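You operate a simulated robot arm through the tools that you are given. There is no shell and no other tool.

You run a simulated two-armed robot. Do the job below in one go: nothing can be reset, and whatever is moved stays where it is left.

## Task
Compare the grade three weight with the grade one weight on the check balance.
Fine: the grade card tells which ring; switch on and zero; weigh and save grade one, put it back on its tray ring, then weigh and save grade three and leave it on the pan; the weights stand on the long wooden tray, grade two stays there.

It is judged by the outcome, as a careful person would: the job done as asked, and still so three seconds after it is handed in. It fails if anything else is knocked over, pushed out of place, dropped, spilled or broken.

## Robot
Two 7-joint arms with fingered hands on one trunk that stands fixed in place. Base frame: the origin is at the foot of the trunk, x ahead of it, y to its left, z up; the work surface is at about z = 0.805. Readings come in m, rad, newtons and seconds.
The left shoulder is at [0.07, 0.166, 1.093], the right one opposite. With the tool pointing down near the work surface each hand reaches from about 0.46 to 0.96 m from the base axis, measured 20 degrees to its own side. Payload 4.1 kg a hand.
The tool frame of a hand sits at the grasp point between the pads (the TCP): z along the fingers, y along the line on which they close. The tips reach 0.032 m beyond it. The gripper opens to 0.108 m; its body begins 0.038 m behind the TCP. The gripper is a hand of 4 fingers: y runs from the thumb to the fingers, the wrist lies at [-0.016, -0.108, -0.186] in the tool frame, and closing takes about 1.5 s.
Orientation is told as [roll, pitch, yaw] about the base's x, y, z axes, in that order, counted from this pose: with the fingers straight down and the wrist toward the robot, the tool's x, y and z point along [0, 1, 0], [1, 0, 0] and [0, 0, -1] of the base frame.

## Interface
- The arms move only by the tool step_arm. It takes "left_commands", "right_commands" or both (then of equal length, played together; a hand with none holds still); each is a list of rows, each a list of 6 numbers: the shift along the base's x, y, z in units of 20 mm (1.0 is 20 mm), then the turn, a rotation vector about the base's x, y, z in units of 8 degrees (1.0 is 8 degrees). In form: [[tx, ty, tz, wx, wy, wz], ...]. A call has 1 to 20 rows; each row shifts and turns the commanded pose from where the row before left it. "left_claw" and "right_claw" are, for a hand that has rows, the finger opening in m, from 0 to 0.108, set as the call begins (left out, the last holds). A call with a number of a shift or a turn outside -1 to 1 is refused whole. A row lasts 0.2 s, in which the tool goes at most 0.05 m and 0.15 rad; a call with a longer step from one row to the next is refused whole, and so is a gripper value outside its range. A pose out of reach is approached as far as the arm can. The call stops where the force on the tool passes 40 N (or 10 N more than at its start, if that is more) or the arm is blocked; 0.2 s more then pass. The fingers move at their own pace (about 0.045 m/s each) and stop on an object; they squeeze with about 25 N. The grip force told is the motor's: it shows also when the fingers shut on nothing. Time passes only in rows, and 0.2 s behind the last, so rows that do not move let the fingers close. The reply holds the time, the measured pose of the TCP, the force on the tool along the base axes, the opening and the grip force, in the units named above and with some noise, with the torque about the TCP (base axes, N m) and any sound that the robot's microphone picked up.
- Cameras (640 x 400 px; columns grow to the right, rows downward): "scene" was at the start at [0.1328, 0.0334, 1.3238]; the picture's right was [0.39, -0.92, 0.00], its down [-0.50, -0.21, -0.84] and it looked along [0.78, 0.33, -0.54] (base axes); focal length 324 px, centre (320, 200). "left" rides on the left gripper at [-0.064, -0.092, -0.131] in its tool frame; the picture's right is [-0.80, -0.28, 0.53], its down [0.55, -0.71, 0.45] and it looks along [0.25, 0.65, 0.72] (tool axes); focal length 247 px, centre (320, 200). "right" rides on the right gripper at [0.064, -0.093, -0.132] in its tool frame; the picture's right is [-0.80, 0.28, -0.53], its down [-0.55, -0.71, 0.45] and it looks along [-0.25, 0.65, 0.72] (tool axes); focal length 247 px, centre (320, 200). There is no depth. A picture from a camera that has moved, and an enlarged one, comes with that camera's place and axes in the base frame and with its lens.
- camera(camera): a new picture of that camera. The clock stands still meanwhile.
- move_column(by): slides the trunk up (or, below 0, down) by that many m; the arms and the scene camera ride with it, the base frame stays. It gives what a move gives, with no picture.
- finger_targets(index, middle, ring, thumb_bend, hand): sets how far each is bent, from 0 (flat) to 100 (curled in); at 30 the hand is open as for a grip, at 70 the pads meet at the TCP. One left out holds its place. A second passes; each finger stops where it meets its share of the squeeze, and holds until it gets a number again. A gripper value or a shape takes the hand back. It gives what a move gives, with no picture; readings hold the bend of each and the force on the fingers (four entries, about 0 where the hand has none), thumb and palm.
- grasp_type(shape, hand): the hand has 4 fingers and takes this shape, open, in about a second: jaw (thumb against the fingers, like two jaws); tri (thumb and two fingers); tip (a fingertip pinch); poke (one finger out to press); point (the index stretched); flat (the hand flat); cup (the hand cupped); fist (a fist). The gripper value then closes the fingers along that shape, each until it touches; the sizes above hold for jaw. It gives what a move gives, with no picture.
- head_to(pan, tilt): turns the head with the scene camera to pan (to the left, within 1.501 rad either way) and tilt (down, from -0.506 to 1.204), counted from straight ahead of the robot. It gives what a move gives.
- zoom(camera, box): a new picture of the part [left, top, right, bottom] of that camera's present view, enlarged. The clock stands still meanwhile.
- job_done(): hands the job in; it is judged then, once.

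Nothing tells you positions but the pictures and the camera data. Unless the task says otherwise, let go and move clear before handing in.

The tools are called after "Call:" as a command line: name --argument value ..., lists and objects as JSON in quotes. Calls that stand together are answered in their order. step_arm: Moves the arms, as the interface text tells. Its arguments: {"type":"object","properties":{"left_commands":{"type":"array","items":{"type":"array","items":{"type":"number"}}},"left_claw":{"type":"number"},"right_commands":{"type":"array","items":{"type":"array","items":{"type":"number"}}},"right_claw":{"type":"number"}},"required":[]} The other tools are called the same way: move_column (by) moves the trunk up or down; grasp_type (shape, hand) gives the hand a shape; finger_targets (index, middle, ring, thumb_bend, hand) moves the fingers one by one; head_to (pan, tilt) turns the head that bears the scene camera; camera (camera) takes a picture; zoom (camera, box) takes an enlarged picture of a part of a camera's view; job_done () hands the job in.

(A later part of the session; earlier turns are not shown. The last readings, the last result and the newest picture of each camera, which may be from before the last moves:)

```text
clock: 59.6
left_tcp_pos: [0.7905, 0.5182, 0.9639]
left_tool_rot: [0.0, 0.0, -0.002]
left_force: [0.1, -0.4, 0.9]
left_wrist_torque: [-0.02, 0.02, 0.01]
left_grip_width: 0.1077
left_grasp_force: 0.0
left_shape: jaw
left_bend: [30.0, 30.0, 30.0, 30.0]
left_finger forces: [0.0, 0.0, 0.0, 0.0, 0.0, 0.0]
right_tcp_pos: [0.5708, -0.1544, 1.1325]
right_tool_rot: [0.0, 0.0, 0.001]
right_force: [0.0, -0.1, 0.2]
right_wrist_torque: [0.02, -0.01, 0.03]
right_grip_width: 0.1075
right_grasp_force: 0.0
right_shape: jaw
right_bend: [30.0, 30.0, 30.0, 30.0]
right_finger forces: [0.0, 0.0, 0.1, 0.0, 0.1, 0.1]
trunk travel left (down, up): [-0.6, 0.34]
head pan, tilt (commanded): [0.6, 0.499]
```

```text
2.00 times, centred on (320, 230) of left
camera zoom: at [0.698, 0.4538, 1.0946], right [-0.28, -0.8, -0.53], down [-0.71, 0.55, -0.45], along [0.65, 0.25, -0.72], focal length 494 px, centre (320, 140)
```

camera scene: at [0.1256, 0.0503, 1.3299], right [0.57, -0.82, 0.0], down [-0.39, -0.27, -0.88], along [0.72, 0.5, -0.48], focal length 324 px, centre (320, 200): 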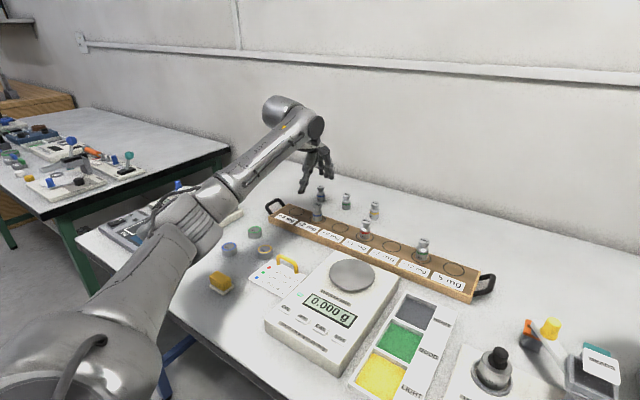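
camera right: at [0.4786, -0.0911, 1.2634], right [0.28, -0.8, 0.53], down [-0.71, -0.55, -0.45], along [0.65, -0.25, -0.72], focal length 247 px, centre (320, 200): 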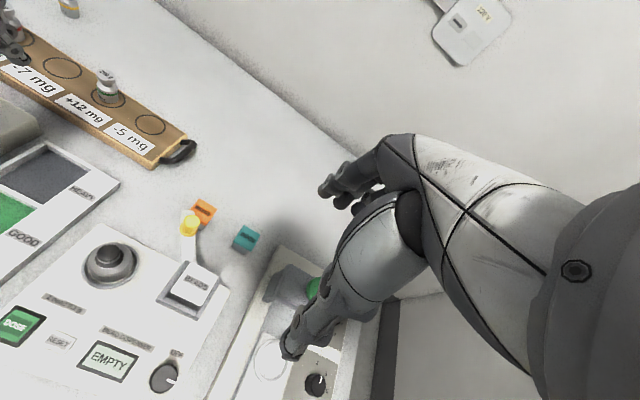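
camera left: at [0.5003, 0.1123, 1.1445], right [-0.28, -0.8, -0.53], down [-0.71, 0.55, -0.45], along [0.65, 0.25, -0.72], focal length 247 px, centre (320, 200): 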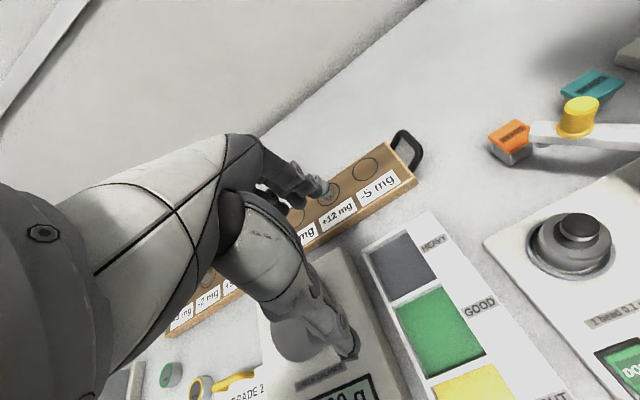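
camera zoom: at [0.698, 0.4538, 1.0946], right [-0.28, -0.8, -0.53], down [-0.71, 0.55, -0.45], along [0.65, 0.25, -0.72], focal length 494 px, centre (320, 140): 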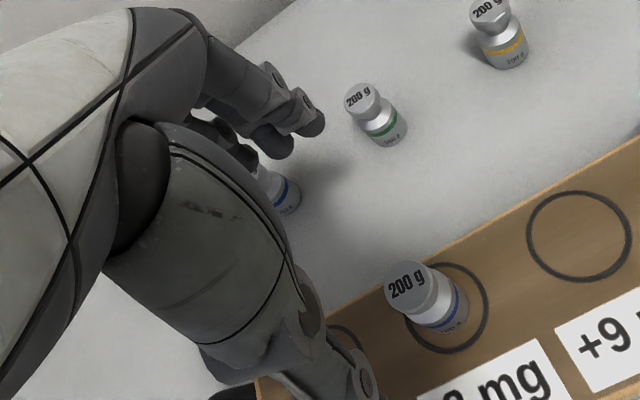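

The hand is centred over the blue weight, with reach to spare. I'll come down around it in two stages.

Call:
step_arm --left_commands '[[0, -0.13, -0.8, 0, 0, 0], [0, 0, -0.8, 0, 0, 0], [0, 0, -0.8, 0, 0, 0], [0, 0, -0.8, 0, 0, 0]]'

Call:
zoom --camera "scene" --box '[270, 140, 370, 230]'

Call:
zoom --camera "left" --box '[220, 130, 460, 400]'

```text
clock: 60.6
left_tcp_pos: [0.7897, 0.5154, 0.8988]
left_tool_rot: [-0.001, 0.0, 0.0]
left_force: [-0.4, 0.1, -0.1]
left_wrist_torque: [0.03, -0.01, 0.02]
left_grip_width: 0.1079
left_grasp_force: 0.1
left_shape: jaw
left_bend: [30.0, 30.0, 30.0, 30.0]
left_finger forces: [0.0, 0.1, 0.0, 0.0, 0.0, 0.1]
right_tcp_pos: [0.571, -0.1541, 1.1328]
right_tool_rot: [-0.001, 0.0, 0.0]
right_force: [-1.0, 0.0, 0.2]
right_wrist_torque: [-0.01, -0.01, -0.01]
right_grip_width: 0.1077
right_grasp_force: 0.0
right_shape: jaw
right_bend: [30.0, 30.0, 30.0, 30.0]
right_finger forces: [0.0, 0.0, 0.1, 0.0, 0.1, 0.0]
trunk travel left (down, up): [-0.6, 0.34]
head pan, tilt (commanded): [0.6, 0.499]
```

```text
4.44 times, centred on (320, 185) of scene
camera zoom: at [0.126, 0.0504, 1.3299], right [0.57, -0.82, 0.0], down [-0.4, -0.27, -0.88], along [0.72, 0.5, -0.48], focal length 1438 px, centre (320, 267)
```

zoom: 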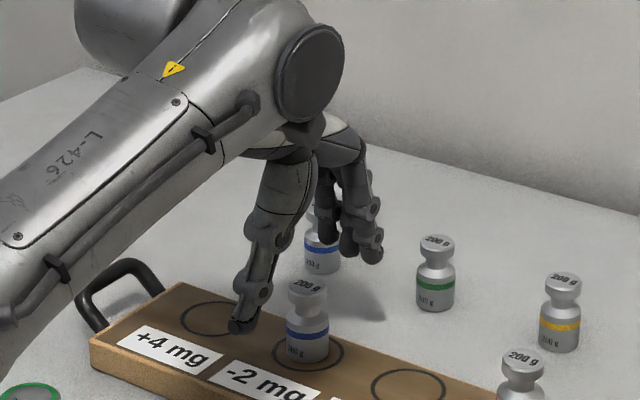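

```text
1.48 times, centred on (340, 265) of left
camera zoom: at [0.6979, 0.451, 1.0297], right [-0.28, -0.8, -0.53], down [-0.71, 0.55, -0.45], along [0.65, 0.25, -0.72], focal length 366 px, centre (290, 104)
```

zoom: 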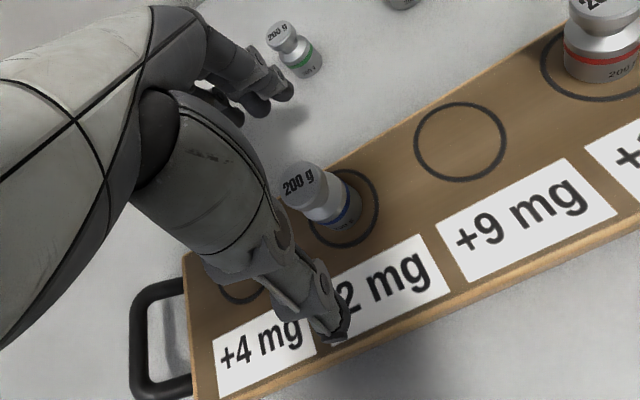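

It's well aligned. I'll go down to grasp height (TCP z≈0.866, tips about 10 mm over the tray).

Call:
step_arm --left_commands '[[0, 0, -0.8, 0, 0, 0], [0, 0, -0.5, 0, 0, 0], [0, 0, -0.35, 0, 0, 0]]'

Call:
zoom --camera "scene" --box '[270, 150, 370, 230]'

Call:
zoom --camera "left" --box '[220, 130, 460, 400]'

```text
clock: 61.4
left_tcp_pos: [0.7899, 0.5158, 0.8659]
left_tool_rot: [-0.002, 0.002, 0.0]
left_force: [0.0, -0.6, -0.5]
left_wrist_torque: [-0.02, 0.0, 0.05]
left_grip_width: 0.1075
left_grasp_force: 0.0
left_shape: jaw
left_bend: [30.0, 30.0, 30.0, 30.0]
left_finger forces: [0.0, 0.0, 0.0, 0.0, 0.0, 0.1]
right_tcp_pos: [0.5715, -0.1543, 1.1316]
right_tool_rot: [0.001, -0.001, 0.001]
right_force: [0.8, 0.8, -0.4]
right_wrist_torque: [-0.03, -0.02, -0.01]
right_grip_width: 0.1075
right_grasp_force: 0.0
right_shape: jaw
right_bend: [30.0, 30.0, 30.0, 30.0]
right_finger forces: [0.0, 0.0, 0.0, 0.1, 0.0, 0.0]
trunk travel left (down, up): [-0.6, 0.34]
head pan, tilt (commanded): [0.6, 0.499]
```

```text
5.00 times, centred on (320, 190) of scene
camera zoom: at [0.1258, 0.0502, 1.3299], right [0.57, -0.82, 0.0], down [-0.4, -0.27, -0.88], along [0.72, 0.5, -0.48], focal length 1618 px, centre (320, 250)
```

zoom: 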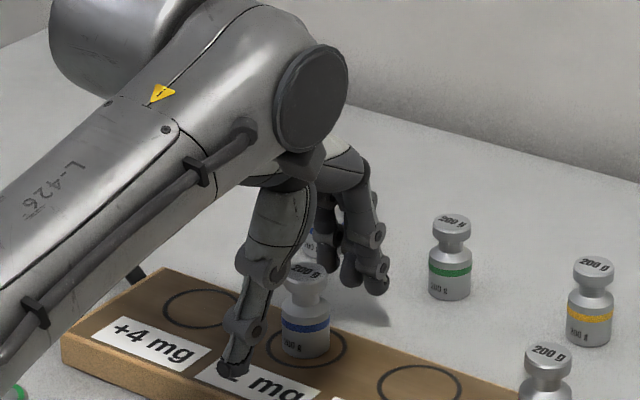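

```text
1.48 times, centred on (340, 265) of left
camera zoom: at [0.6977, 0.4513, 0.9965], right [-0.28, -0.8, -0.53], down [-0.71, 0.55, -0.45], along [0.65, 0.25, -0.72], focal length 366 px, centre (290, 104)
```

zoom: 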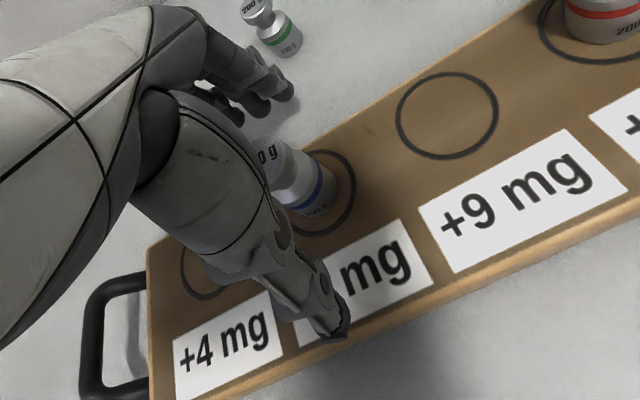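

I'm in position around the weight. I'll lower 2 mm more and close partway to check the centring before squeezing.

Call:
step_arm --left_commands '[[0, 0, -0.1, 0, 0, 0], [0, 0, 0, 0, 0, 0], [0, 0, 0, 0, 0, 0], [0, 0, 0, 0, 0, 0], [0, 0, 0, 0, 0, 0]]' --left_claw 0.045

Call:
zoom --camera "scene" --box '[290, 160, 360, 225]'

Call:
zoom --camera "left" --box '[220, 130, 460, 400]'

```text
clock: 62.6
left_tcp_pos: [0.79, 0.515, 0.8636]
left_tool_rot: [-0.002, 0.0, 0.0]
left_force: [-0.6, 0.5, 0.1]
left_wrist_torque: [0.0, -0.02, 0.0]
left_grip_width: 0.0454
left_grasp_force: 0.1
left_shape: jaw
left_bend: [74.0, 48.0, 46.0, 73.0]
left_finger forces: [0.0, 0.0, 0.1, 0.0, 0.0, 0.0]
right_tcp_pos: [0.5698, -0.1543, 1.1313]
right_tool_rot: [0.0, -0.001, 0.0]
right_force: [-0.3, -0.4, 0.5]
right_wrist_torque: [0.0, 0.02, 0.0]
right_grip_width: 0.1078
right_grasp_force: 0.0
right_shape: jaw
right_bend: [30.0, 30.0, 30.0, 30.0]
right_finger forces: [0.0, 0.1, 0.0, 0.0, 0.0, 0.0]
trunk travel left (down, up): [-0.6, 0.34]
head pan, tilt (commanded): [0.6, 0.499]
```

```text
6.15 times, centred on (325, 192) of scene
camera zoom: at [0.1256, 0.0501, 1.3299], right [0.57, -0.82, 0.0], down [-0.4, -0.27, -0.88], along [0.72, 0.5, -0.48], focal length 1991 px, centre (289, 246)
```

zoom: 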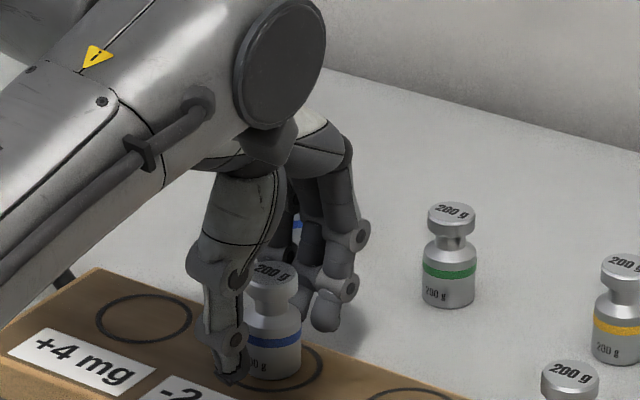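

```text
1.48 times, centred on (340, 265) of left
camera zoom: at [0.698, 0.4508, 0.9951], right [-0.28, -0.8, -0.53], down [-0.71, 0.55, -0.45], along [0.65, 0.25, -0.72], focal length 366 px, centre (290, 104)
```

zoom: 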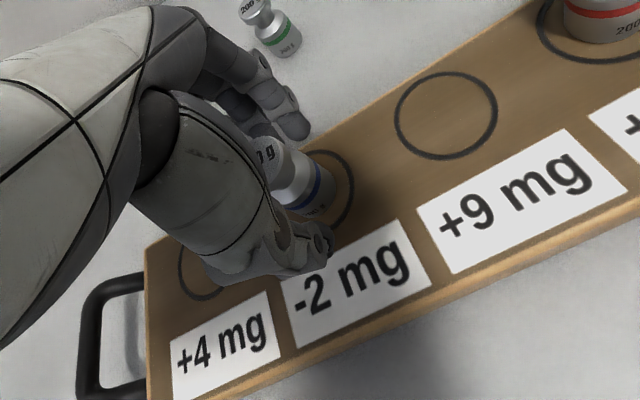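

Both sides look evenly spaced around the weight. Now I'll close to grip.

Call:
step_arm --left_commands '[[0, 0, 0, 0, 0, 0], [0, 0, 0, 0, 0, 0], [0, 0, 0, 0, 0, 0], [0, 0, 0, 0, 0, 0], [0, 0, 0, 0, 0, 0], [0, 0, 0, 0, 0, 0]]' --left_claw 0.0

Call:
zoom --camera "scene" --box '[290, 160, 360, 225]'

Call:
zoom --camera "left" --box '[220, 130, 460, 400]'

```text
clock: 64.0
left_tcp_pos: [0.7895, 0.5148, 0.8627]
left_tool_rot: [-0.001, 0.0, 0.0]
left_force: [-0.6, 0.4, 0.1]
left_wrist_torque: [-0.02, 0.04, -0.02]
left_grip_width: 0.0208
left_grasp_force: 24.8
left_shape: jaw
left_bend: [73.0, 60.0, 67.0, 75.0]
left_finger forces: [12.4, 7.5, 0.1, 0.0, 20.3, 0.0]
right_tcp_pos: [0.5713, -0.1544, 1.1332]
right_tool_rot: [-0.001, 0.0, 0.0]
right_force: [-0.1, 0.2, -1.0]
right_wrist_torque: [0.02, 0.0, 0.01]
right_grip_width: 0.1076
right_grasp_force: 0.0
right_shape: jaw
right_bend: [30.0, 30.0, 30.0, 30.0]
right_finger forces: [0.1, 0.0, 0.0, 0.1, 0.0, 0.0]
trunk travel left (down, up): [-0.6, 0.34]
head pan, tilt (commanded): [0.6, 0.499]
```

```text
6.15 times, centred on (325, 192) of scene
camera zoom: at [0.1256, 0.0502, 1.3299], right [0.57, -0.82, 0.0], down [-0.4, -0.27, -0.88], along [0.72, 0.5, -0.48], focal length 1991 px, centre (289, 246)
```

zoom: 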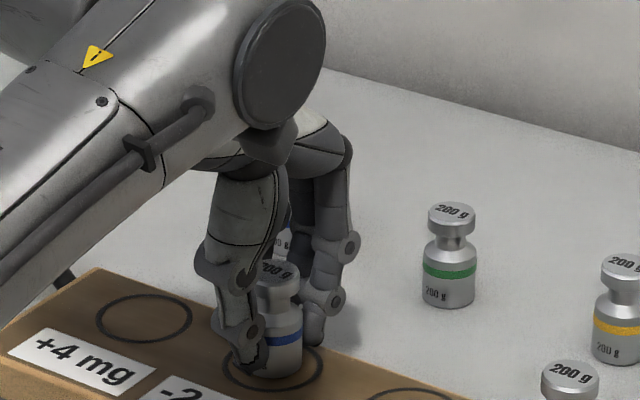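

```text
1.48 times, centred on (340, 265) of left
camera zoom: at [0.6979, 0.4509, 0.9951], right [-0.28, -0.8, -0.53], down [-0.71, 0.55, -0.45], along [0.65, 0.25, -0.72], focal length 366 px, centre (290, 104)
```

zoom: 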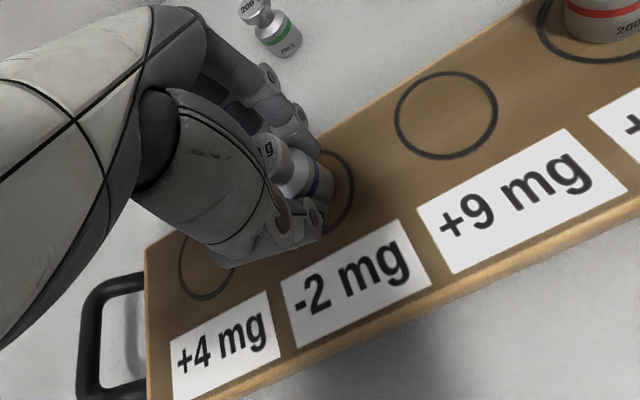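

It's gripped by index, middle and thumb with about 20 N. I'll lift slowly and check that the weight comes up straight.

Call:
step_arm --left_commands '[[0, 0, 0.15, 0, 0, 0], [0, 0, 0.3, 0, 0, 0], [0, 0, 0.5, 0, 0, 0], [0, 0, 0.7, 0, 0, 0], [0, 0, 0.7, 0, 0, 0]]'

Call:
zoom --camera "scene" --box '[290, 140, 360, 225]'

Call:
zoom --camera "left" --box '[220, 130, 460, 400]'

```text
clock: 65.2
left_tcp_pos: [0.7905, 0.5157, 0.9113]
left_tool_rot: [-0.002, -0.001, 0.0]
left_force: [0.3, 0.0, -0.2]
left_wrist_torque: [0.01, 0.01, 0.05]
left_grip_width: 0.0207
left_grasp_force: 24.9
left_shape: jaw
left_bend: [73.0, 60.0, 67.0, 75.0]
left_finger forces: [13.0, 7.6, 0.0, 0.0, 20.1, 0.0]
right_tcp_pos: [0.5704, -0.1539, 1.1324]
right_tool_rot: [0.001, -0.001, 0.001]
right_force: [0.1, 0.2, -0.3]
right_wrist_torque: [-0.01, -0.02, 0.02]
right_grip_width: 0.1077
right_grasp_force: 0.0
right_shape: jaw
right_bend: [30.0, 30.0, 30.0, 30.0]
right_finger forces: [0.0, 0.0, 0.0, 0.0, 0.1, 0.1]
trunk travel left (down, up): [-0.6, 0.34]
head pan, tilt (commanded): [0.6, 0.499]
```

```text
4.71 times, centred on (325, 182) of scene
camera zoom: at [0.1258, 0.05, 1.3299], right [0.57, -0.82, 0.0], down [-0.4, -0.27, -0.88], along [0.72, 0.5, -0.48], focal length 1523 px, centre (296, 282)
```

zoom: 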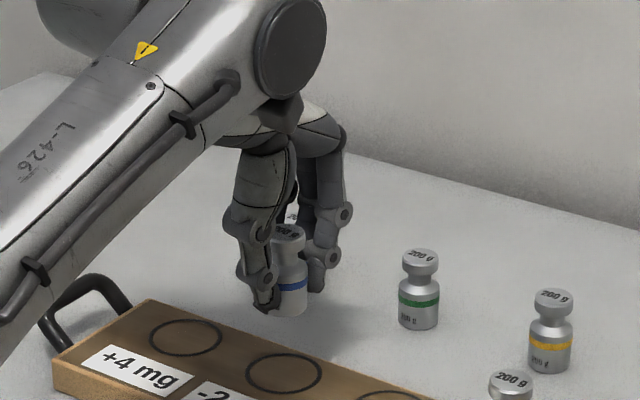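

```text
1.48 times, centred on (340, 265) of left
camera zoom: at [0.6982, 0.4505, 1.0423], right [-0.28, -0.8, -0.53], down [-0.71, 0.55, -0.45], along [0.65, 0.25, -0.72], focal length 366 px, centre (290, 104)
```

zoom: 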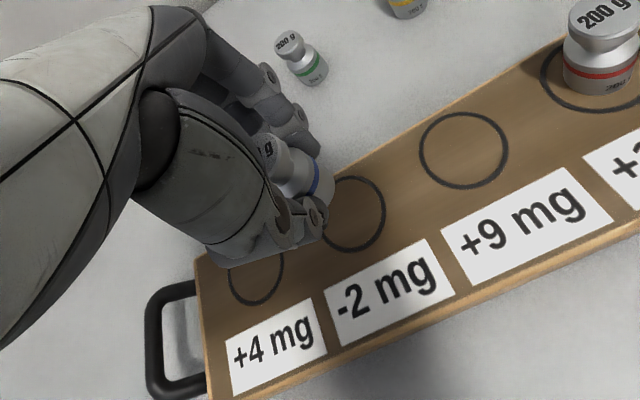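

The weight is held upright (its base about 40 mm below the TCP). I'll raise it and carry it over the balance pan at about (0.607, 0.298), staying well above everything.

Call:
step_arm --left_commands '[[0, 0, 0.7, 0, 0, 0], [0, 0, 0.9, 0, 0, 0], [0, 0, 0.9, 0, 0, 0], [-0.6, -0.6, 0.4, 0, 0, 0], [-0.76, -0.88, 0, 0, 0, 0], [-0.76, -0.88, 0, 0, 0, 0], [-0.76, -0.88, 0, 0, 0, 0], [-0.76, -0.88, 0, 0, 0, 0], [-0.76, -0.88, 0, 0, 0, 0], [-0.76, -0.88, 0, 0, 0, 0], [-0.76, -0.88, 0, 0, 0, 0], [-0.76, -0.88, 0, 0, 0, 0], [-0.76, -0.88, 0, 0, 0, 0], [-0.76, -0.88, 0, 0, 0, 0], [-0.76, -0.88, 0, 0, 0, 0], [-0.2, -0.3, 0, 0, 0, 0]]'

Call:
head_to --pan 0.5 --tilt 0.65

Call:
camera --camera "scene"

Call:
camera --camera "left"

```text
clock: 68.6
left_tcp_pos: [0.6065, 0.3025, 0.9683]
left_tool_rot: [0.0, 0.001, 0.002]
left_force: [-0.6, -1.0, -1.7]
left_wrist_torque: [-0.02, 0.01, 0.01]
left_grip_width: 0.0205
left_grasp_force: 24.9
left_shape: jaw
left_bend: [73.0, 60.0, 67.0, 75.0]
left_finger forces: [13.2, 8.0, 0.0, 0.0, 20.0, 0.0]
right_tcp_pos: [0.5727, -0.1553, 1.1339]
right_tool_rot: [0.001, 0.001, 0.0]
right_force: [-0.6, 0.7, 0.8]
right_wrist_torque: [-0.01, 0.0, 0.01]
right_grip_width: 0.1074
right_grasp_force: 0.1
right_shape: jaw
right_bend: [30.0, 30.0, 30.0, 30.0]
right_finger forces: [0.0, 0.0, 0.0, 0.0, 0.1, 0.1]
trunk travel left (down, up): [-0.6, 0.34]
head pan, tilt (commanded): [0.6, 0.499]
```

```text
clock: 69.3
left_tcp_pos: [0.6053, 0.3031, 0.9692]
left_tool_rot: [-0.001, -0.001, 0.0]
left_force: [-0.4, -0.1, -2.0]
left_wrist_torque: [-0.04, -0.02, -0.02]
left_grip_width: 0.0205
left_grasp_force: 25.1
left_shape: jaw
left_bend: [73.0, 60.0, 67.0, 75.0]
left_finger forces: [13.2, 8.0, 0.0, 0.0, 20.1, 0.1]
right_tcp_pos: [0.5708, -0.1532, 1.1314]
right_tool_rot: [0.001, 0.0, 0.0]
right_force: [-0.3, -0.5, 0.4]
right_wrist_torque: [0.0, 0.0, -0.01]
right_grip_width: 0.1076
right_grasp_force: 0.0
right_shape: jaw
right_bend: [30.0, 30.0, 30.0, 30.0]
right_finger forces: [0.1, 0.0, 0.0, 0.0, 0.0, 0.1]
trunk travel left (down, up): [-0.6, 0.34]
head pan, tilt (commanded): [0.499, 0.649]
```

```text
taken
camera scene: at [0.1269, 0.0404, 1.3166], right [0.48, -0.88, 0.0], down [-0.53, -0.29, -0.8], along [0.7, 0.38, -0.6], focal length 324 px, centre (320, 200)
```

scene: 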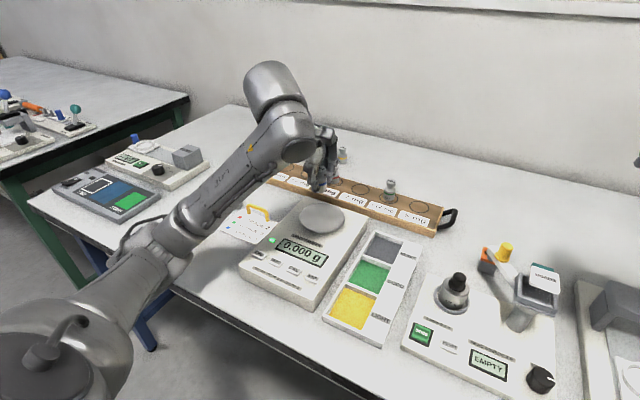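

```text
taken
camera left: at [0.515, 0.2394, 1.1001], right [-0.28, -0.8, -0.53], down [-0.71, 0.55, -0.45], along [0.65, 0.25, -0.72], focal length 247 px, centre (320, 200)
```

left: 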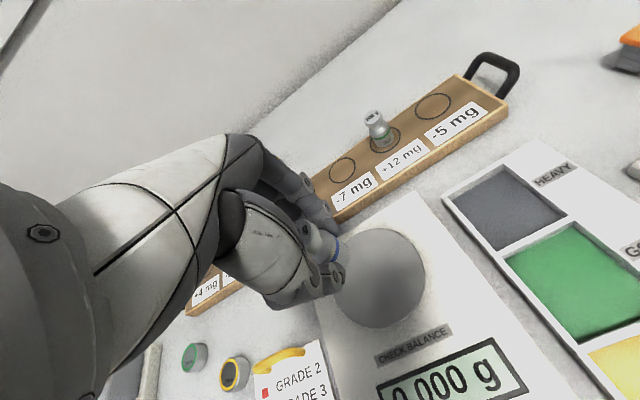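

The weight is above the pan, slightly toward the left of its centre. The elbow looks low near the table's front edge, so I'll check its clearance before lowering.

Call:
head_to --pan 0.9 --tilt 0.8

Call:
camera --camera "scene"

Call:
zoom --camera "left" --box '[260, 180, 460, 350]'

```text
clock: 70.2
left_tcp_pos: [0.6058, 0.3037, 0.9693]
left_tool_rot: [-0.003, 0.0, 0.001]
left_force: [-0.2, -0.2, -1.8]
left_wrist_torque: [0.0, -0.01, 0.0]
left_grip_width: 0.0202
left_grasp_force: 24.7
left_shape: jaw
left_bend: [73.0, 60.0, 67.0, 75.0]
left_finger forces: [13.2, 8.0, 0.0, 0.1, 20.1, 0.0]
right_tcp_pos: [0.5714, -0.1544, 1.1319]
right_tool_rot: [-0.001, 0.001, 0.001]
right_force: [-0.1, -0.8, 0.4]
right_wrist_torque: [0.06, 0.03, 0.04]
right_grip_width: 0.1077
right_grasp_force: 0.0
right_shape: jaw
right_bend: [30.0, 30.0, 30.0, 30.0]
right_finger forces: [0.1, 0.0, 0.0, 0.1, 0.0, 0.0]
trunk travel left (down, up): [-0.6, 0.34]
head pan, tilt (commanded): [0.901, 0.799]
```

```text
taken
camera scene: at [0.1009, 0.0619, 1.304], right [0.78, -0.62, 0.0], down [-0.45, -0.56, -0.7], along [0.43, 0.55, -0.72], focal length 324 px, centre (320, 200)
```

scene: 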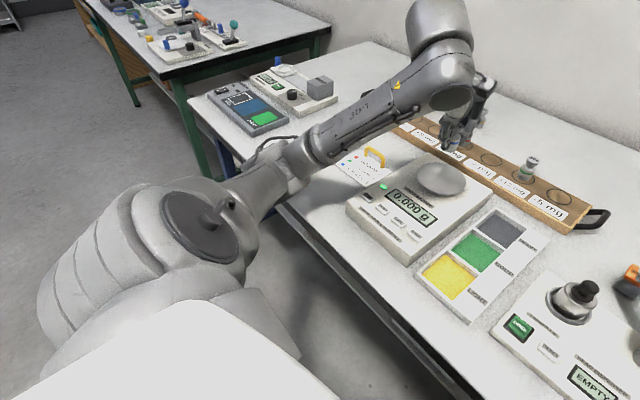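

```text
2.35 times, centred on (360, 265) of left
camera zoom: at [0.5151, 0.2394, 1.1], right [-0.28, -0.8, -0.53], down [-0.71, 0.55, -0.45], along [0.65, 0.25, -0.72], focal length 581 px, centre (226, 47)
```

zoom: 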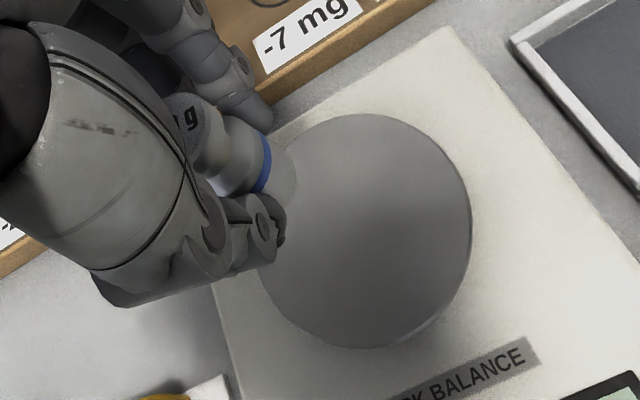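

The weight axis is about at (0.604, 0.300) and the pan centre at (0.605, 0.297), which is a good match. To keep the elbow well clear of the table edge, I'll raise the trunk 0.1 m before lowering the hand.

Call:
move_column --by 0.1

Call:
step_arm --left_commands '[[0.05, -0.15, -0.8, 0, 0, 0], [0, 0, -0.8, 0, 0, 0], [0, 0, -0.8, 0, 0, 0], [0, 0, -0.8, 0, 0, 0], [0, 0, -0.8, 0, 0, 0], [0, 0, -0.8, 0, 0, 0]]'

Call:
camera --camera "scene"

```text
clock: 71.5
left_tcp_pos: [0.606, 0.3036, 1.0691]
left_tool_rot: [-0.002, 0.001, 0.001]
left_force: [-0.2, -0.2, -3.5]
left_wrist_torque: [0.0, 0.0, -0.05]
left_grip_width: 0.0205
left_grasp_force: 24.8
left_shape: jaw
left_bend: [73.0, 60.0, 67.0, 75.0]
left_finger forces: [13.2, 8.1, 0.0, 0.1, 20.1, 0.1]
right_tcp_pos: [0.5715, -0.1531, 1.2325]
right_tool_rot: [0.002, 0.003, 0.0]
right_force: [-0.3, 0.5, -0.5]
right_wrist_torque: [0.01, -0.02, 0.02]
right_grip_width: 0.1077
right_grasp_force: 0.0
right_shape: jaw
right_bend: [30.0, 30.0, 30.0, 30.0]
right_finger forces: [0.0, 0.1, 0.1, 0.0, 0.0, 0.0]
trunk travel left (down, up): [-0.7, 0.24]
head pan, tilt (commanded): [0.901, 0.799]
```

```text
clock: 72.9
left_tcp_pos: [0.608, 0.3013, 0.9734]
left_tool_rot: [-0.002, -0.001, 0.0]
left_force: [-0.7, 0.4, -2.3]
left_wrist_torque: [0.01, -0.01, 0.05]
left_grip_width: 0.0204
left_grasp_force: 25.0
left_shape: jaw
left_bend: [73.0, 60.0, 67.0, 75.0]
left_finger forces: [13.2, 8.1, 0.1, 0.1, 20.1, 0.1]
right_tcp_pos: [0.571, -0.1541, 1.2315]
right_tool_rot: [0.0, 0.0, -0.002]
right_force: [0.3, -0.1, 1.0]
right_wrist_torque: [-0.01, -0.02, 0.02]
right_grip_width: 0.1077
right_grasp_force: 0.1
right_shape: jaw
right_bend: [30.0, 30.0, 30.0, 30.0]
right_finger forces: [0.0, 0.0, 0.0, 0.0, 0.1, 0.0]
trunk travel left (down, up): [-0.7, 0.24]
head pan, tilt (commanded): [0.901, 0.799]
```

```text
taken
camera scene: at [0.1009, 0.0622, 1.404], right [0.78, -0.62, 0.0], down [-0.45, -0.56, -0.7], along [0.43, 0.55, -0.72], focal length 324 px, centre (320, 200)
```

scene: 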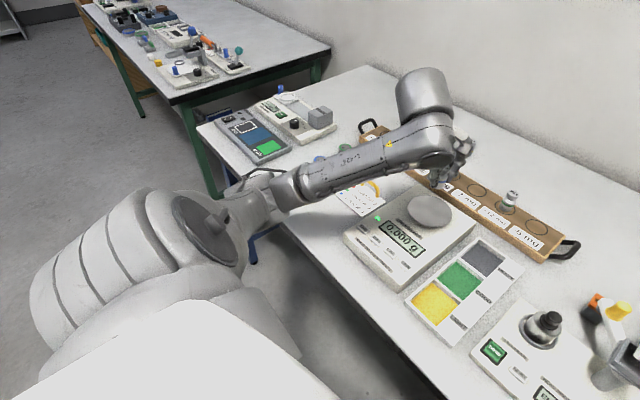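

The elbow is clear. I'll lower to just above the pan.

Call:
step_arm --left_commands '[[-0.05, 0, -0.8, 0, 0, 0], [0, 0, -0.8, 0, 0, 0], [0, 0, -0.8, 0, 0, 0], [0, 0, -0.7, 0, 0, 0], [0, 0, -0.3, 0, 0, 0]]'

Call:
head_to --pan 0.5 --tilt 0.75

Call:
zoom --camera "scene" --box '[240, 140, 400, 260]'

Call:
zoom --camera "left" --box '[260, 180, 460, 350]'

```text
clock: 74.1
left_tcp_pos: [0.6081, 0.3001, 0.9039]
left_tool_rot: [-0.002, 0.0, 0.0]
left_force: [0.7, -0.7, -1.6]
left_wrist_torque: [-0.01, 0.03, -0.01]
left_grip_width: 0.0204
left_grasp_force: 25.4
left_shape: jaw
left_bend: [73.0, 60.0, 67.0, 75.0]
left_finger forces: [13.3, 8.1, 0.0, 0.1, 20.1, 0.0]
right_tcp_pos: [0.5709, -0.1533, 1.2324]
right_tool_rot: [0.0, 0.0, 0.0]
right_force: [0.2, -0.6, -0.1]
right_wrist_torque: [0.02, 0.02, -0.05]
right_grip_width: 0.1079
right_grasp_force: 0.0
right_shape: jaw
right_bend: [30.0, 30.0, 30.0, 30.0]
right_finger forces: [0.0, 0.0, 0.0, 0.0, 0.0, 0.1]
trunk travel left (down, up): [-0.7, 0.24]
head pan, tilt (commanded): [0.901, 0.799]
```

```text
clock: 75.0
left_tcp_pos: [0.6069, 0.3003, 0.9038]
left_tool_rot: [-0.002, 0.0, 0.001]
left_force: [0.4, -0.4, -2.6]
left_wrist_torque: [0.01, 0.03, -0.02]
left_grip_width: 0.0203
left_grasp_force: 24.9
left_shape: jaw
left_bend: [73.0, 60.0, 67.0, 75.0]
left_finger forces: [13.3, 8.2, 0.0, 0.0, 20.1, 0.0]
right_tcp_pos: [0.5718, -0.1533, 1.2323]
right_tool_rot: [-0.001, -0.002, 0.0]
right_force: [0.2, 0.6, 0.4]
right_wrist_torque: [-0.01, -0.04, 0.01]
right_grip_width: 0.1074
right_grasp_force: 0.0
right_shape: jaw
right_bend: [30.0, 30.0, 30.0, 30.0]
right_finger forces: [0.0, 0.1, 0.0, 0.0, 0.0, 0.0]
trunk travel left (down, up): [-0.7, 0.24]
head pan, tilt (commanded): [0.499, 0.75]
```

```text
3.33 times, centred on (320, 200) of scene
camera zoom: at [0.1235, 0.0386, 1.4079], right [0.48, -0.88, 0.0], down [-0.6, -0.33, -0.73], along [0.64, 0.35, -0.68], focal length 1078 px, centre (320, 200)
```

zoom: 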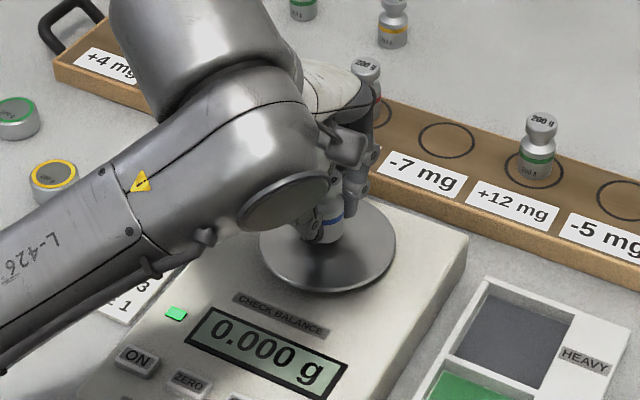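

```text
2.35 times, centred on (360, 265) of left
camera zoom: at [0.5152, 0.2362, 1.0361], right [-0.28, -0.8, -0.53], down [-0.71, 0.55, -0.45], along [0.65, 0.25, -0.72], focal length 581 px, centre (226, 47)
```

zoom: 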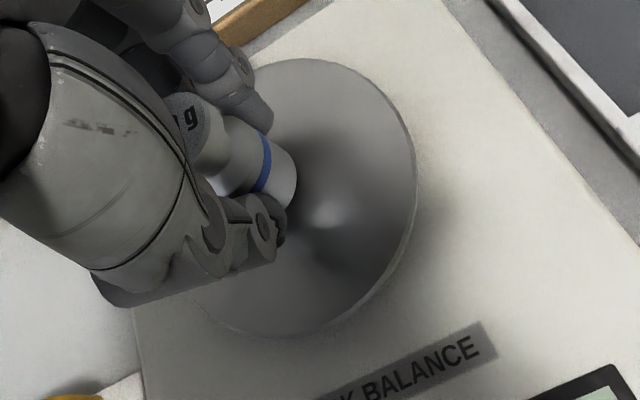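

It's about 10 mm above the pan. I'll lower gently while watching force and display.

Call:
step_arm --left_commands '[[0, 0, -0.2, 0, 0, 0], [0, 0, -0.15, 0, 0, 0], [0, 0, 0, 0, 0, 0]]'

Call:
zoom --camera "scene" --box '[270, 170, 360, 260]'

```text
clock: 75.8
left_tcp_pos: [0.6067, 0.3004, 0.8975]
left_tool_rot: [-0.003, 0.0, 0.0]
left_force: [0.3, -0.7, -1.6]
left_wrist_torque: [0.0, 0.05, 0.02]
left_grip_width: 0.0204
left_grasp_force: 24.8
left_shape: jaw
left_bend: [73.0, 60.0, 67.0, 75.0]
left_finger forces: [13.2, 8.1, 0.1, 0.0, 20.1, 0.0]
right_tcp_pos: [0.5709, -0.1535, 1.2324]
right_tool_rot: [0.0, 0.0, -0.001]
right_force: [-0.2, 0.3, -0.1]
right_wrist_torque: [-0.02, -0.01, -0.01]
right_grip_width: 0.1075
right_grasp_force: 0.1
right_shape: jaw
right_bend: [30.0, 30.0, 30.0, 30.0]
right_finger forces: [0.0, 0.0, 0.1, 0.0, 0.1, 0.0]
trunk travel left (down, up): [-0.7, 0.24]
head pan, tilt (commanded): [0.499, 0.75]
```

```text
4.44 times, centred on (315, 215) of scene
camera zoom: at [0.1235, 0.0384, 1.4079], right [0.48, -0.88, 0.0], down [-0.6, -0.33, -0.73], along [0.64, 0.35, -0.68], focal length 1438 px, centre (342, 133)
```

zoom: 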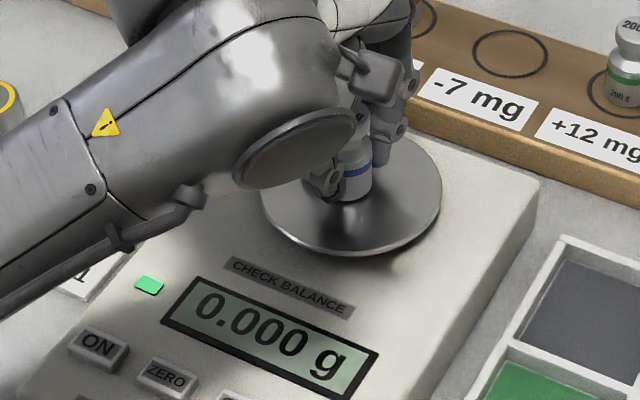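

Call:
step_arm --left_commands '[[0, 0, -0.1, 0, 0, 0], [0, 0, -0.05, 0, 0, 0], [0, 0, 0, 0, 0, 0]]'

Call:
zoom --camera "scene" --box '[270, 170, 360, 260]'

```text
clock: 76.6
left_tcp_pos: [0.6064, 0.3, 0.8966]
left_tool_rot: [0.0, -0.002, 0.0]
left_force: [0.3, 0.3, 5.1]
left_wrist_torque: [0.01, -0.1, 0.02]
left_grip_width: 0.0207
left_grasp_force: 25.8
left_shape: jaw
left_bend: [73.0, 60.0, 67.0, 75.0]
left_finger forces: [13.6, 8.7, 0.0, 0.0, 20.7, 0.0]
right_tcp_pos: [0.5708, -0.1542, 1.233]
right_tool_rot: [0.0, -0.001, 0.0]
right_force: [-0.6, -0.3, 0.0]
right_wrist_torque: [0.02, 0.0, -0.01]
right_grip_width: 0.1077
right_grasp_force: 0.1
right_shape: jaw
right_bend: [30.0, 30.0, 30.0, 30.0]
right_finger forces: [0.1, 0.0, 0.0, 0.0, 0.0, 0.0]
trunk travel left (down, up): [-0.7, 0.24]
head pan, tilt (commanded): [0.499, 0.75]
```

```text
4.44 times, centred on (315, 215) of scene
camera zoom: at [0.1227, 0.0381, 1.4081], right [0.48, -0.88, 0.0], down [-0.6, -0.33, -0.73], along [0.64, 0.35, -0.68], focal length 1438 px, centre (342, 133)
```

zoom: 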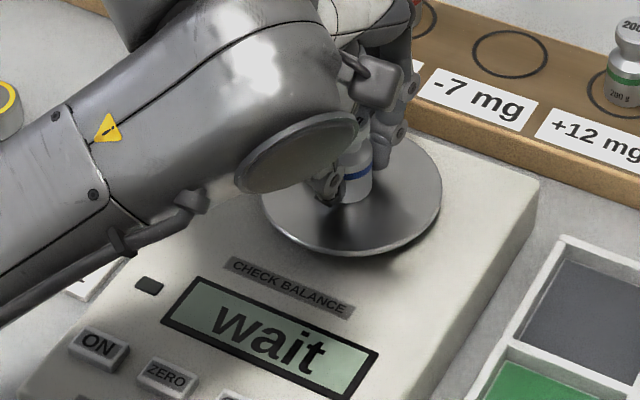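

Contact: the display shows "wait". I'll relieve the pressure by about 1.5 mm and then open the hand.

Call:
step_arm --left_commands '[[0, 0, 0.08, 0, 0, 0], [0, 0, 0, 0, 0, 0]]'

Call:
step_arm --left_commands '[[0, 0, 0, 0, 0, 0], [0, 0, 0, 0, 0, 0], [0, 0, 0, 0, 0, 0], [0, 0, 0, 0, 0, 0], [0, 0, 0, 0, 0, 0], [0, 0, 0, 0, 0, 0], [0, 0, 0, 0, 0, 0]]' --left_claw 0.108

Call:
zoom --camera "scene" --box '[270, 170, 360, 260]'

Call:
zoom --camera "left" --box '[220, 130, 460, 350]'

```text
clock: 77.2
left_tcp_pos: [0.6077, 0.2999, 0.8965]
left_tool_rot: [-0.002, 0.0, 0.001]
left_force: [0.2, 0.4, 0.7]
left_wrist_torque: [0.01, -0.02, -0.03]
left_grip_width: 0.0209
left_grasp_force: 25.1
left_shape: jaw
left_bend: [73.0, 60.0, 67.0, 75.0]
left_finger forces: [13.5, 8.7, 0.0, 0.1, 20.3, 0.0]
right_tcp_pos: [0.5726, -0.1532, 1.2326]
right_tool_rot: [-0.002, 0.001, 0.0]
right_force: [-0.2, 0.1, 0.8]
right_wrist_torque: [0.01, 0.01, 0.02]
right_grip_width: 0.1075
right_grasp_force: 0.0
right_shape: jaw
right_bend: [30.0, 30.0, 30.0, 30.0]
right_finger forces: [0.0, 0.1, 0.0, 0.0, 0.0, 0.0]
trunk travel left (down, up): [-0.7, 0.24]
head pan, tilt (commanded): [0.499, 0.75]
```

```text
clock: 78.8
left_tcp_pos: [0.606, 0.3005, 0.8966]
left_tool_rot: [-0.001, 0.0, 0.001]
left_force: [0.3, -0.4, -0.2]
left_wrist_torque: [-0.03, -0.01, -0.03]
left_grip_width: 0.1077
left_grasp_force: 0.1
left_shape: jaw
left_bend: [30.0, 30.0, 30.0, 30.0]
left_finger forces: [0.0, 0.0, 0.0, 0.0, 0.0, 0.1]
right_tcp_pos: [0.5705, -0.1543, 1.2331]
right_tool_rot: [-0.001, 0.001, 0.0]
right_force: [0.0, -0.6, 0.1]
right_wrist_torque: [0.0, 0.0, 0.01]
right_grip_width: 0.1078
right_grasp_force: 0.1
right_shape: jaw
right_bend: [30.0, 30.0, 30.0, 30.0]
right_finger forces: [0.1, 0.0, 0.1, 0.1, 0.0, 0.0]
trunk travel left (down, up): [-0.7, 0.24]
head pan, tilt (commanded): [0.499, 0.75]
```

```text
4.44 times, centred on (315, 215) of scene
camera zoom: at [0.1233, 0.0384, 1.408], right [0.48, -0.88, 0.0], down [-0.6, -0.33, -0.73], along [0.64, 0.35, -0.68], focal length 1438 px, centre (342, 133)
```

zoom: 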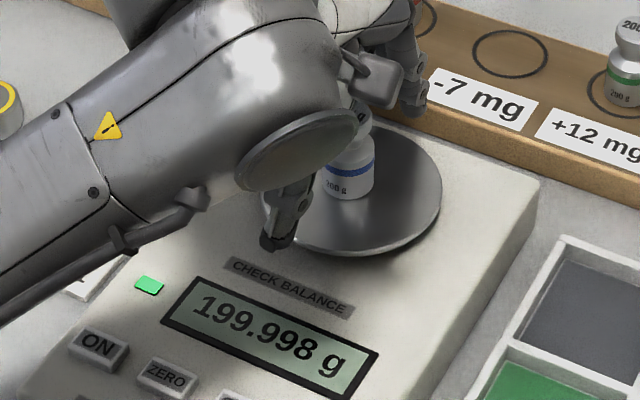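

```text
1.82 times, centred on (340, 240) of left
camera zoom: at [0.5148, 0.2362, 1.0277], right [-0.28, -0.8, -0.53], down [-0.71, 0.55, -0.45], along [0.65, 0.25, -0.72], focal length 449 px, centre (284, 127)
```

zoom: 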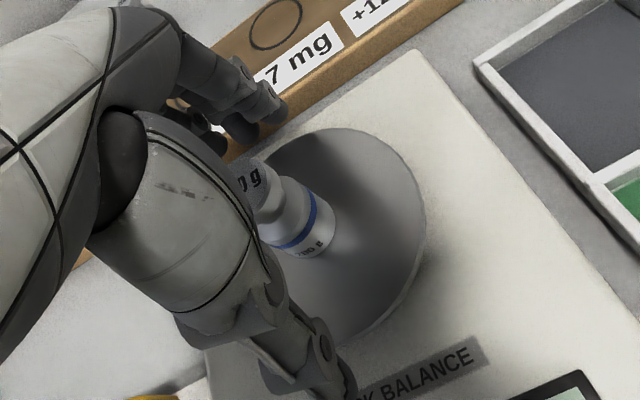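

It reads a stable 199.998 g, which matches the −2 mg label, and the weight stands on the pan. I'll lift clear, then yaw −90° as before so I can press SAVE.

Call:
step_arm --left_commands '[[0, 0, 0.5, 0, 0, 0], [0, 0, 0.8, 0, 0, 0], [0, 0, 1, 0, 0, 0], [0, 0, 1, 0, 0, 0], [0, 0, 1, 0, 0, 0], [0, 0, 1, 0, 0, 0], [0, 0, 1, 0, 0, 0], [0, 0, 1, 0, 0, 0], [0, 0, 1, 0, 0, 0], [0, 0, 1, 0, 0, 0]]'

Call:
step_arm --left_commands '[[-0.5, 0.7, 0, 0, 0, -0.9375], [-0.5, 0.7, 0, 0, 0, -0.9375], [-0.5, 0.7, 0, 0, 0, -0.9375], [-0.5, 0.7, 0, 0, 0, -0.9375], [-0.5, 0.7, 0, 0, 0, -0.9375], [-0.5, 0.7, 0, 0, 0, -0.9375], [-0.5, 0.7, 0, 0, 0, -0.9375], [-0.5, 0.7, 0, 0, 0, -0.9375], [-0.5, 0.7, 0, 0, 0, -0.9375], [-0.5, 0.7, 0, 0, 0, -0.9375], [-0.5, 0.7, 0, 0, 0, -0.9375], [-0.5, 0.7, 0, 0, 0, -0.9375]]'

Call:
camera --camera "scene"

```text
clock: 81.0
left_tcp_pos: [0.6065, 0.2989, 1.084]
left_tool_rot: [-0.003, 0.0, -0.001]
left_force: [0.2, -0.3, -0.1]
left_wrist_torque: [0.0, 0.0, 0.01]
left_grip_width: 0.1077
left_grasp_force: 0.1
left_shape: jaw
left_bend: [30.0, 30.0, 30.0, 30.0]
left_finger forces: [0.0, 0.1, 0.0, 0.1, 0.0, 0.1]
right_tcp_pos: [0.5715, -0.1543, 1.2319]
right_tool_rot: [-0.001, 0.001, 0.001]
right_force: [0.2, 0.1, 0.4]
right_wrist_torque: [0.0, 0.03, 0.01]
right_grip_width: 0.1075
right_grasp_force: 0.0
right_shape: jaw
right_bend: [30.0, 30.0, 30.0, 30.0]
right_finger forces: [0.1, 0.0, 0.0, 0.0, 0.0, 0.1]
trunk travel left (down, up): [-0.7, 0.24]
head pan, tilt (commanded): [0.499, 0.75]
```

```text
clock: 83.6
left_tcp_pos: [0.4872, 0.47, 1.0824]
left_tool_rot: [-0.001, 0.002, -1.574]
left_force: [0.0, 0.4, 0.0]
left_wrist_torque: [0.0, 0.02, 0.01]
left_grip_width: 0.1077
left_grasp_force: 0.1
left_shape: jaw
left_bend: [30.0, 30.0, 30.0, 30.0]
left_finger forces: [0.1, 0.0, 0.1, 0.0, 0.0, 0.0]
right_tcp_pos: [0.5704, -0.1531, 1.233]
right_tool_rot: [0.0, -0.001, 0.0]
right_force: [-0.8, -0.3, -0.5]
right_wrist_torque: [0.02, -0.02, 0.02]
right_grip_width: 0.1078
right_grasp_force: 0.1
right_shape: jaw
right_bend: [30.0, 30.0, 30.0, 30.0]
right_finger forces: [0.0, 0.1, 0.1, 0.1, 0.1, 0.1]
trunk travel left (down, up): [-0.7, 0.24]
head pan, tilt (commanded): [0.499, 0.75]
```

```text
taken
camera scene: at [0.1233, 0.0387, 1.408], right [0.48, -0.88, 0.0], down [-0.6, -0.33, -0.73], along [0.64, 0.35, -0.68], focal length 324 px, centre (320, 200)
```

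scene: 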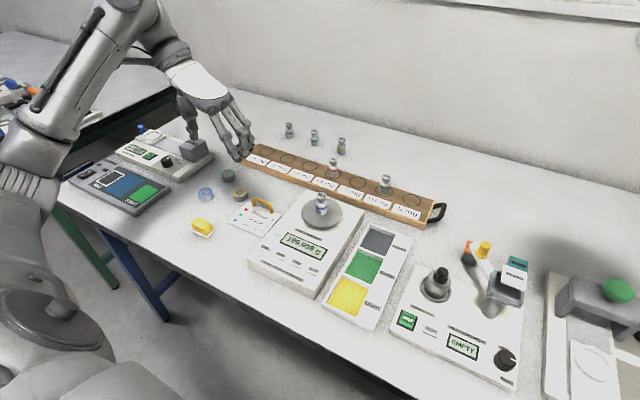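

The elbow stays low this time and the weight stands on the pan. I'll form the single-index press shape and move over SAVE.

Call:
finger_targets --hand "left" --index 70 --middle 100 --ring 100 --thumb_bend 100

Call:
step_arm --left_commands '[[-0.08, -0.92, 0, 0, 0, 0], [-0.08, -0.92, 0, 0, 0, 0], [-0.08, -0.92, 0, 0, 0, 0], [-0.08, -0.92, 0, 0, 0, 0], [-0.08, -0.92, 0, 0, 0, 0], [-0.08, -0.92, 0, 0, 0, 0], [-0.08, -0.92, 0, 0, 0, 0], [-0.08, -0.92, 0, 0, 0, 0], [-0.08, -0.92, 0, 0, 0, 0], [-0.08, -0.92, 0, 0, 0, 0], [0, 0, -0.9, 0, 0, 0], [0, 0, -0.9, 0, 0, 0], [0, 0, -0.9, 0, 0, 0], [0, 0, -0.9, 0, 0, 0], [0, 0, -0.9, 0, 0, 0], [0, 0, -0.9, 0, 0, 0], [0, 0, -0.9, 0, 0, 0]]'

Call:
camera --camera "scene"

Call:
zoom --camera "left" --box '[220, 130, 420, 280]'

```text
clock: 84.6
left_tcp_pos: [0.4864, 0.4693, 1.0831]
left_tool_rot: [-0.002, 0.0, -1.57]
left_force: [0.3, 0.3, -0.3]
left_wrist_torque: [0.01, 0.01, -0.04]
left_grip_width: 0.01
left_grasp_force: 0.2
left_shape: fingers
left_bend: [64.0, 100.0, 100.0, 89.0]
left_finger forces: [0.1, 0.0, 0.0, 0.0, 0.0, 0.0]
right_tcp_pos: [0.5713, -0.1546, 1.233]
right_tool_rot: [-0.001, 0.001, -0.001]
right_force: [0.1, -0.7, 0.2]
right_wrist_torque: [0.01, 0.03, 0.03]
right_grip_width: 0.1075
right_grasp_force: 0.1
right_shape: jaw
right_bend: [30.0, 30.0, 30.0, 30.0]
right_finger forces: [0.0, 0.0, 0.0, 0.0, 0.1, 0.0]
trunk travel left (down, up): [-0.7, 0.24]
head pan, tilt (commanded): [0.499, 0.75]
```

```text
clock: 88.2
left_tcp_pos: [0.4707, 0.2852, 0.9563]
left_tool_rot: [-0.002, 0.0, -1.571]
left_force: [-0.1, 0.3, -0.4]
left_wrist_torque: [-0.02, 0.0, -0.02]
left_grip_width: 0.0103
left_grasp_force: 0.0
left_shape: fingers
left_bend: [64.0, 100.0, 100.0, 89.0]
left_finger forces: [0.1, 0.0, 0.1, 0.0, 0.0, 0.1]
right_tcp_pos: [0.5711, -0.1541, 1.233]
right_tool_rot: [-0.001, 0.0, 0.0]
right_force: [-0.2, -0.6, -0.9]
right_wrist_torque: [0.0, -0.01, -0.02]
right_grip_width: 0.1079
right_grasp_force: 0.1
right_shape: jaw
right_bend: [30.0, 30.0, 30.0, 30.0]
right_finger forces: [0.0, 0.0, 0.0, 0.0, 0.0, 0.0]
trunk travel left (down, up): [-0.7, 0.24]
head pan, tilt (commanded): [0.499, 0.75]
```

```text
taken
camera scene: at [0.1234, 0.0386, 1.408], right [0.48, -0.88, 0.0], down [-0.6, -0.33, -0.73], along [0.64, 0.35, -0.68], focal length 324 px, centre (320, 200)
```

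scene: 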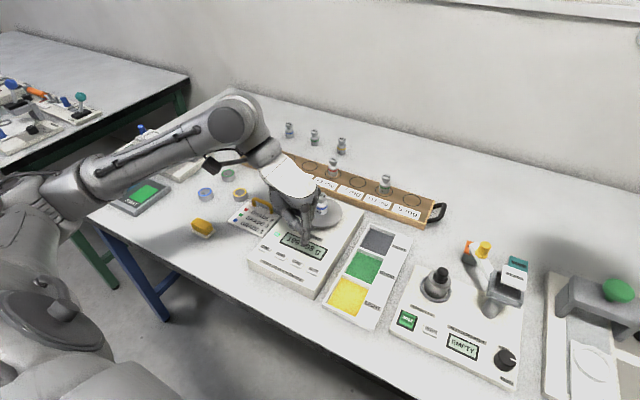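

```text
2.67 times, centred on (320, 205) of left
camera zoom: at [0.4074, 0.3776, 1.0872], right [-0.8, 0.28, -0.53], down [0.55, 0.71, -0.45], along [0.25, -0.65, -0.72], focal length 659 px, centre (320, 187)
```

zoom: 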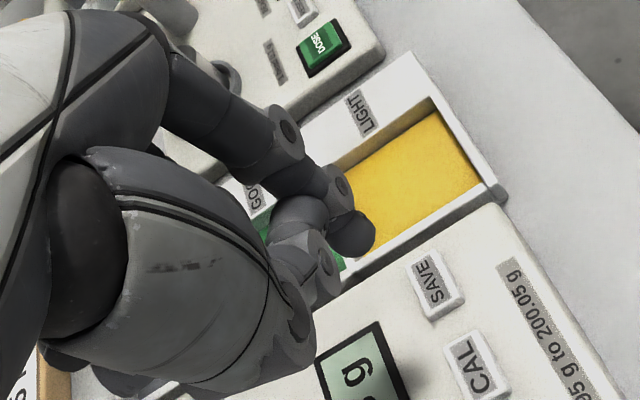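

The index landed in a slightly different place this time. I'll go through "poke" first, as I did before, to get the same fingertip offset.

Call:
grasp_type --shape "poke" --hand "left"

Call:
finger_targets --hand "left" --index 70 --middle 100 --ring 100 --thumb_bend 100

Call:
zoom --camera "scene" --box '[240, 180, 360, 300]'

Call:
zoom --camera "left" --box '[220, 130, 420, 280]'

```text
clock: 89.1
left_tcp_pos: [0.4716, 0.2847, 0.9564]
left_tool_rot: [-0.001, 0.0, -1.571]
left_force: [0.4, 0.2, 1.0]
left_wrist_torque: [0.01, -0.02, 0.01]
left_grip_width: 0.0
left_grasp_force: 0.0
left_shape: poke
left_bend: [70.0, 70.0, 99.0, 100.0]
left_finger forces: [0.0, 0.0, 0.1, 0.0, 0.1, 0.0]
right_tcp_pos: [0.5701, -0.1543, 1.2314]
right_tool_rot: [0.001, 0.0, 0.0]
right_force: [0.3, 0.3, 0.2]
right_wrist_torque: [0.01, 0.0, -0.01]
right_grip_width: 0.1075
right_grasp_force: 0.1
right_shape: jaw
right_bend: [30.0, 30.0, 30.0, 30.0]
right_finger forces: [0.0, 0.0, 0.0, 0.0, 0.1, 0.1]
trunk travel left (down, up): [-0.7, 0.24]
head pan, tilt (commanded): [0.499, 0.75]
```

```text
clock: 90.1
left_tcp_pos: [0.4723, 0.2844, 0.9564]
left_tool_rot: [-0.001, 0.001, -1.571]
left_force: [-0.3, -0.6, 0.8]
left_wrist_torque: [0.07, -0.02, 0.03]
left_grip_width: 0.0269
left_grasp_force: 0.1
left_shape: fingers
left_bend: [66.0, 100.0, 100.0, 100.0]
left_finger forces: [0.1, 0.1, 0.0, 0.0, 0.0, 0.0]
right_tcp_pos: [0.5707, -0.1537, 1.2332]
right_tool_rot: [0.001, 0.0, 0.001]
right_force: [-0.5, -0.1, -0.3]
right_wrist_torque: [0.01, -0.02, 0.01]
right_grip_width: 0.1077
right_grasp_force: 0.0
right_shape: jaw
right_bend: [30.0, 30.0, 30.0, 30.0]
right_finger forces: [0.1, 0.1, 0.1, 0.0, 0.1, 0.0]
trunk travel left (down, up): [-0.7, 0.24]
head pan, tilt (commanded): [0.499, 0.75]
```

```text
3.33 times, centred on (300, 240) of scene
camera zoom: at [0.1233, 0.0384, 1.408], right [0.48, -0.88, 0.0], down [-0.6, -0.33, -0.73], along [0.64, 0.35, -0.68], focal length 1078 px, centre (387, 67)
```

zoom: 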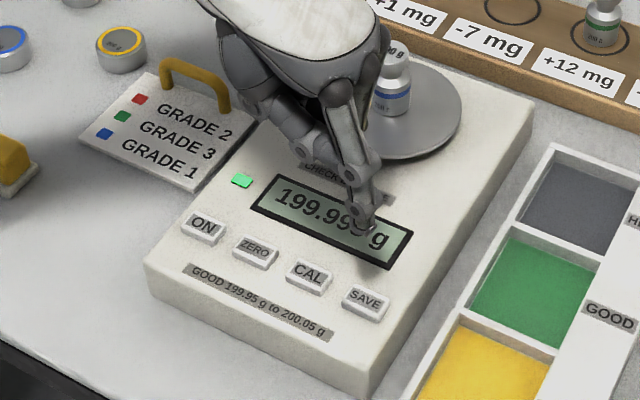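

```text
2.67 times, centred on (320, 205) of left
camera zoom: at [0.4073, 0.3774, 1.0876], right [-0.8, 0.28, -0.53], down [0.55, 0.71, -0.45], along [0.25, -0.65, -0.72], focal length 659 px, centre (320, 187)
```

zoom: 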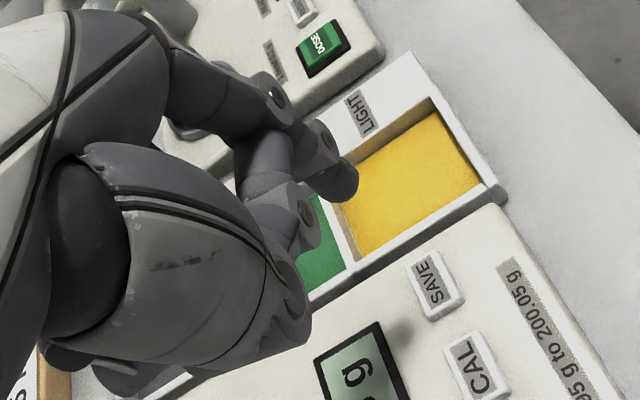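

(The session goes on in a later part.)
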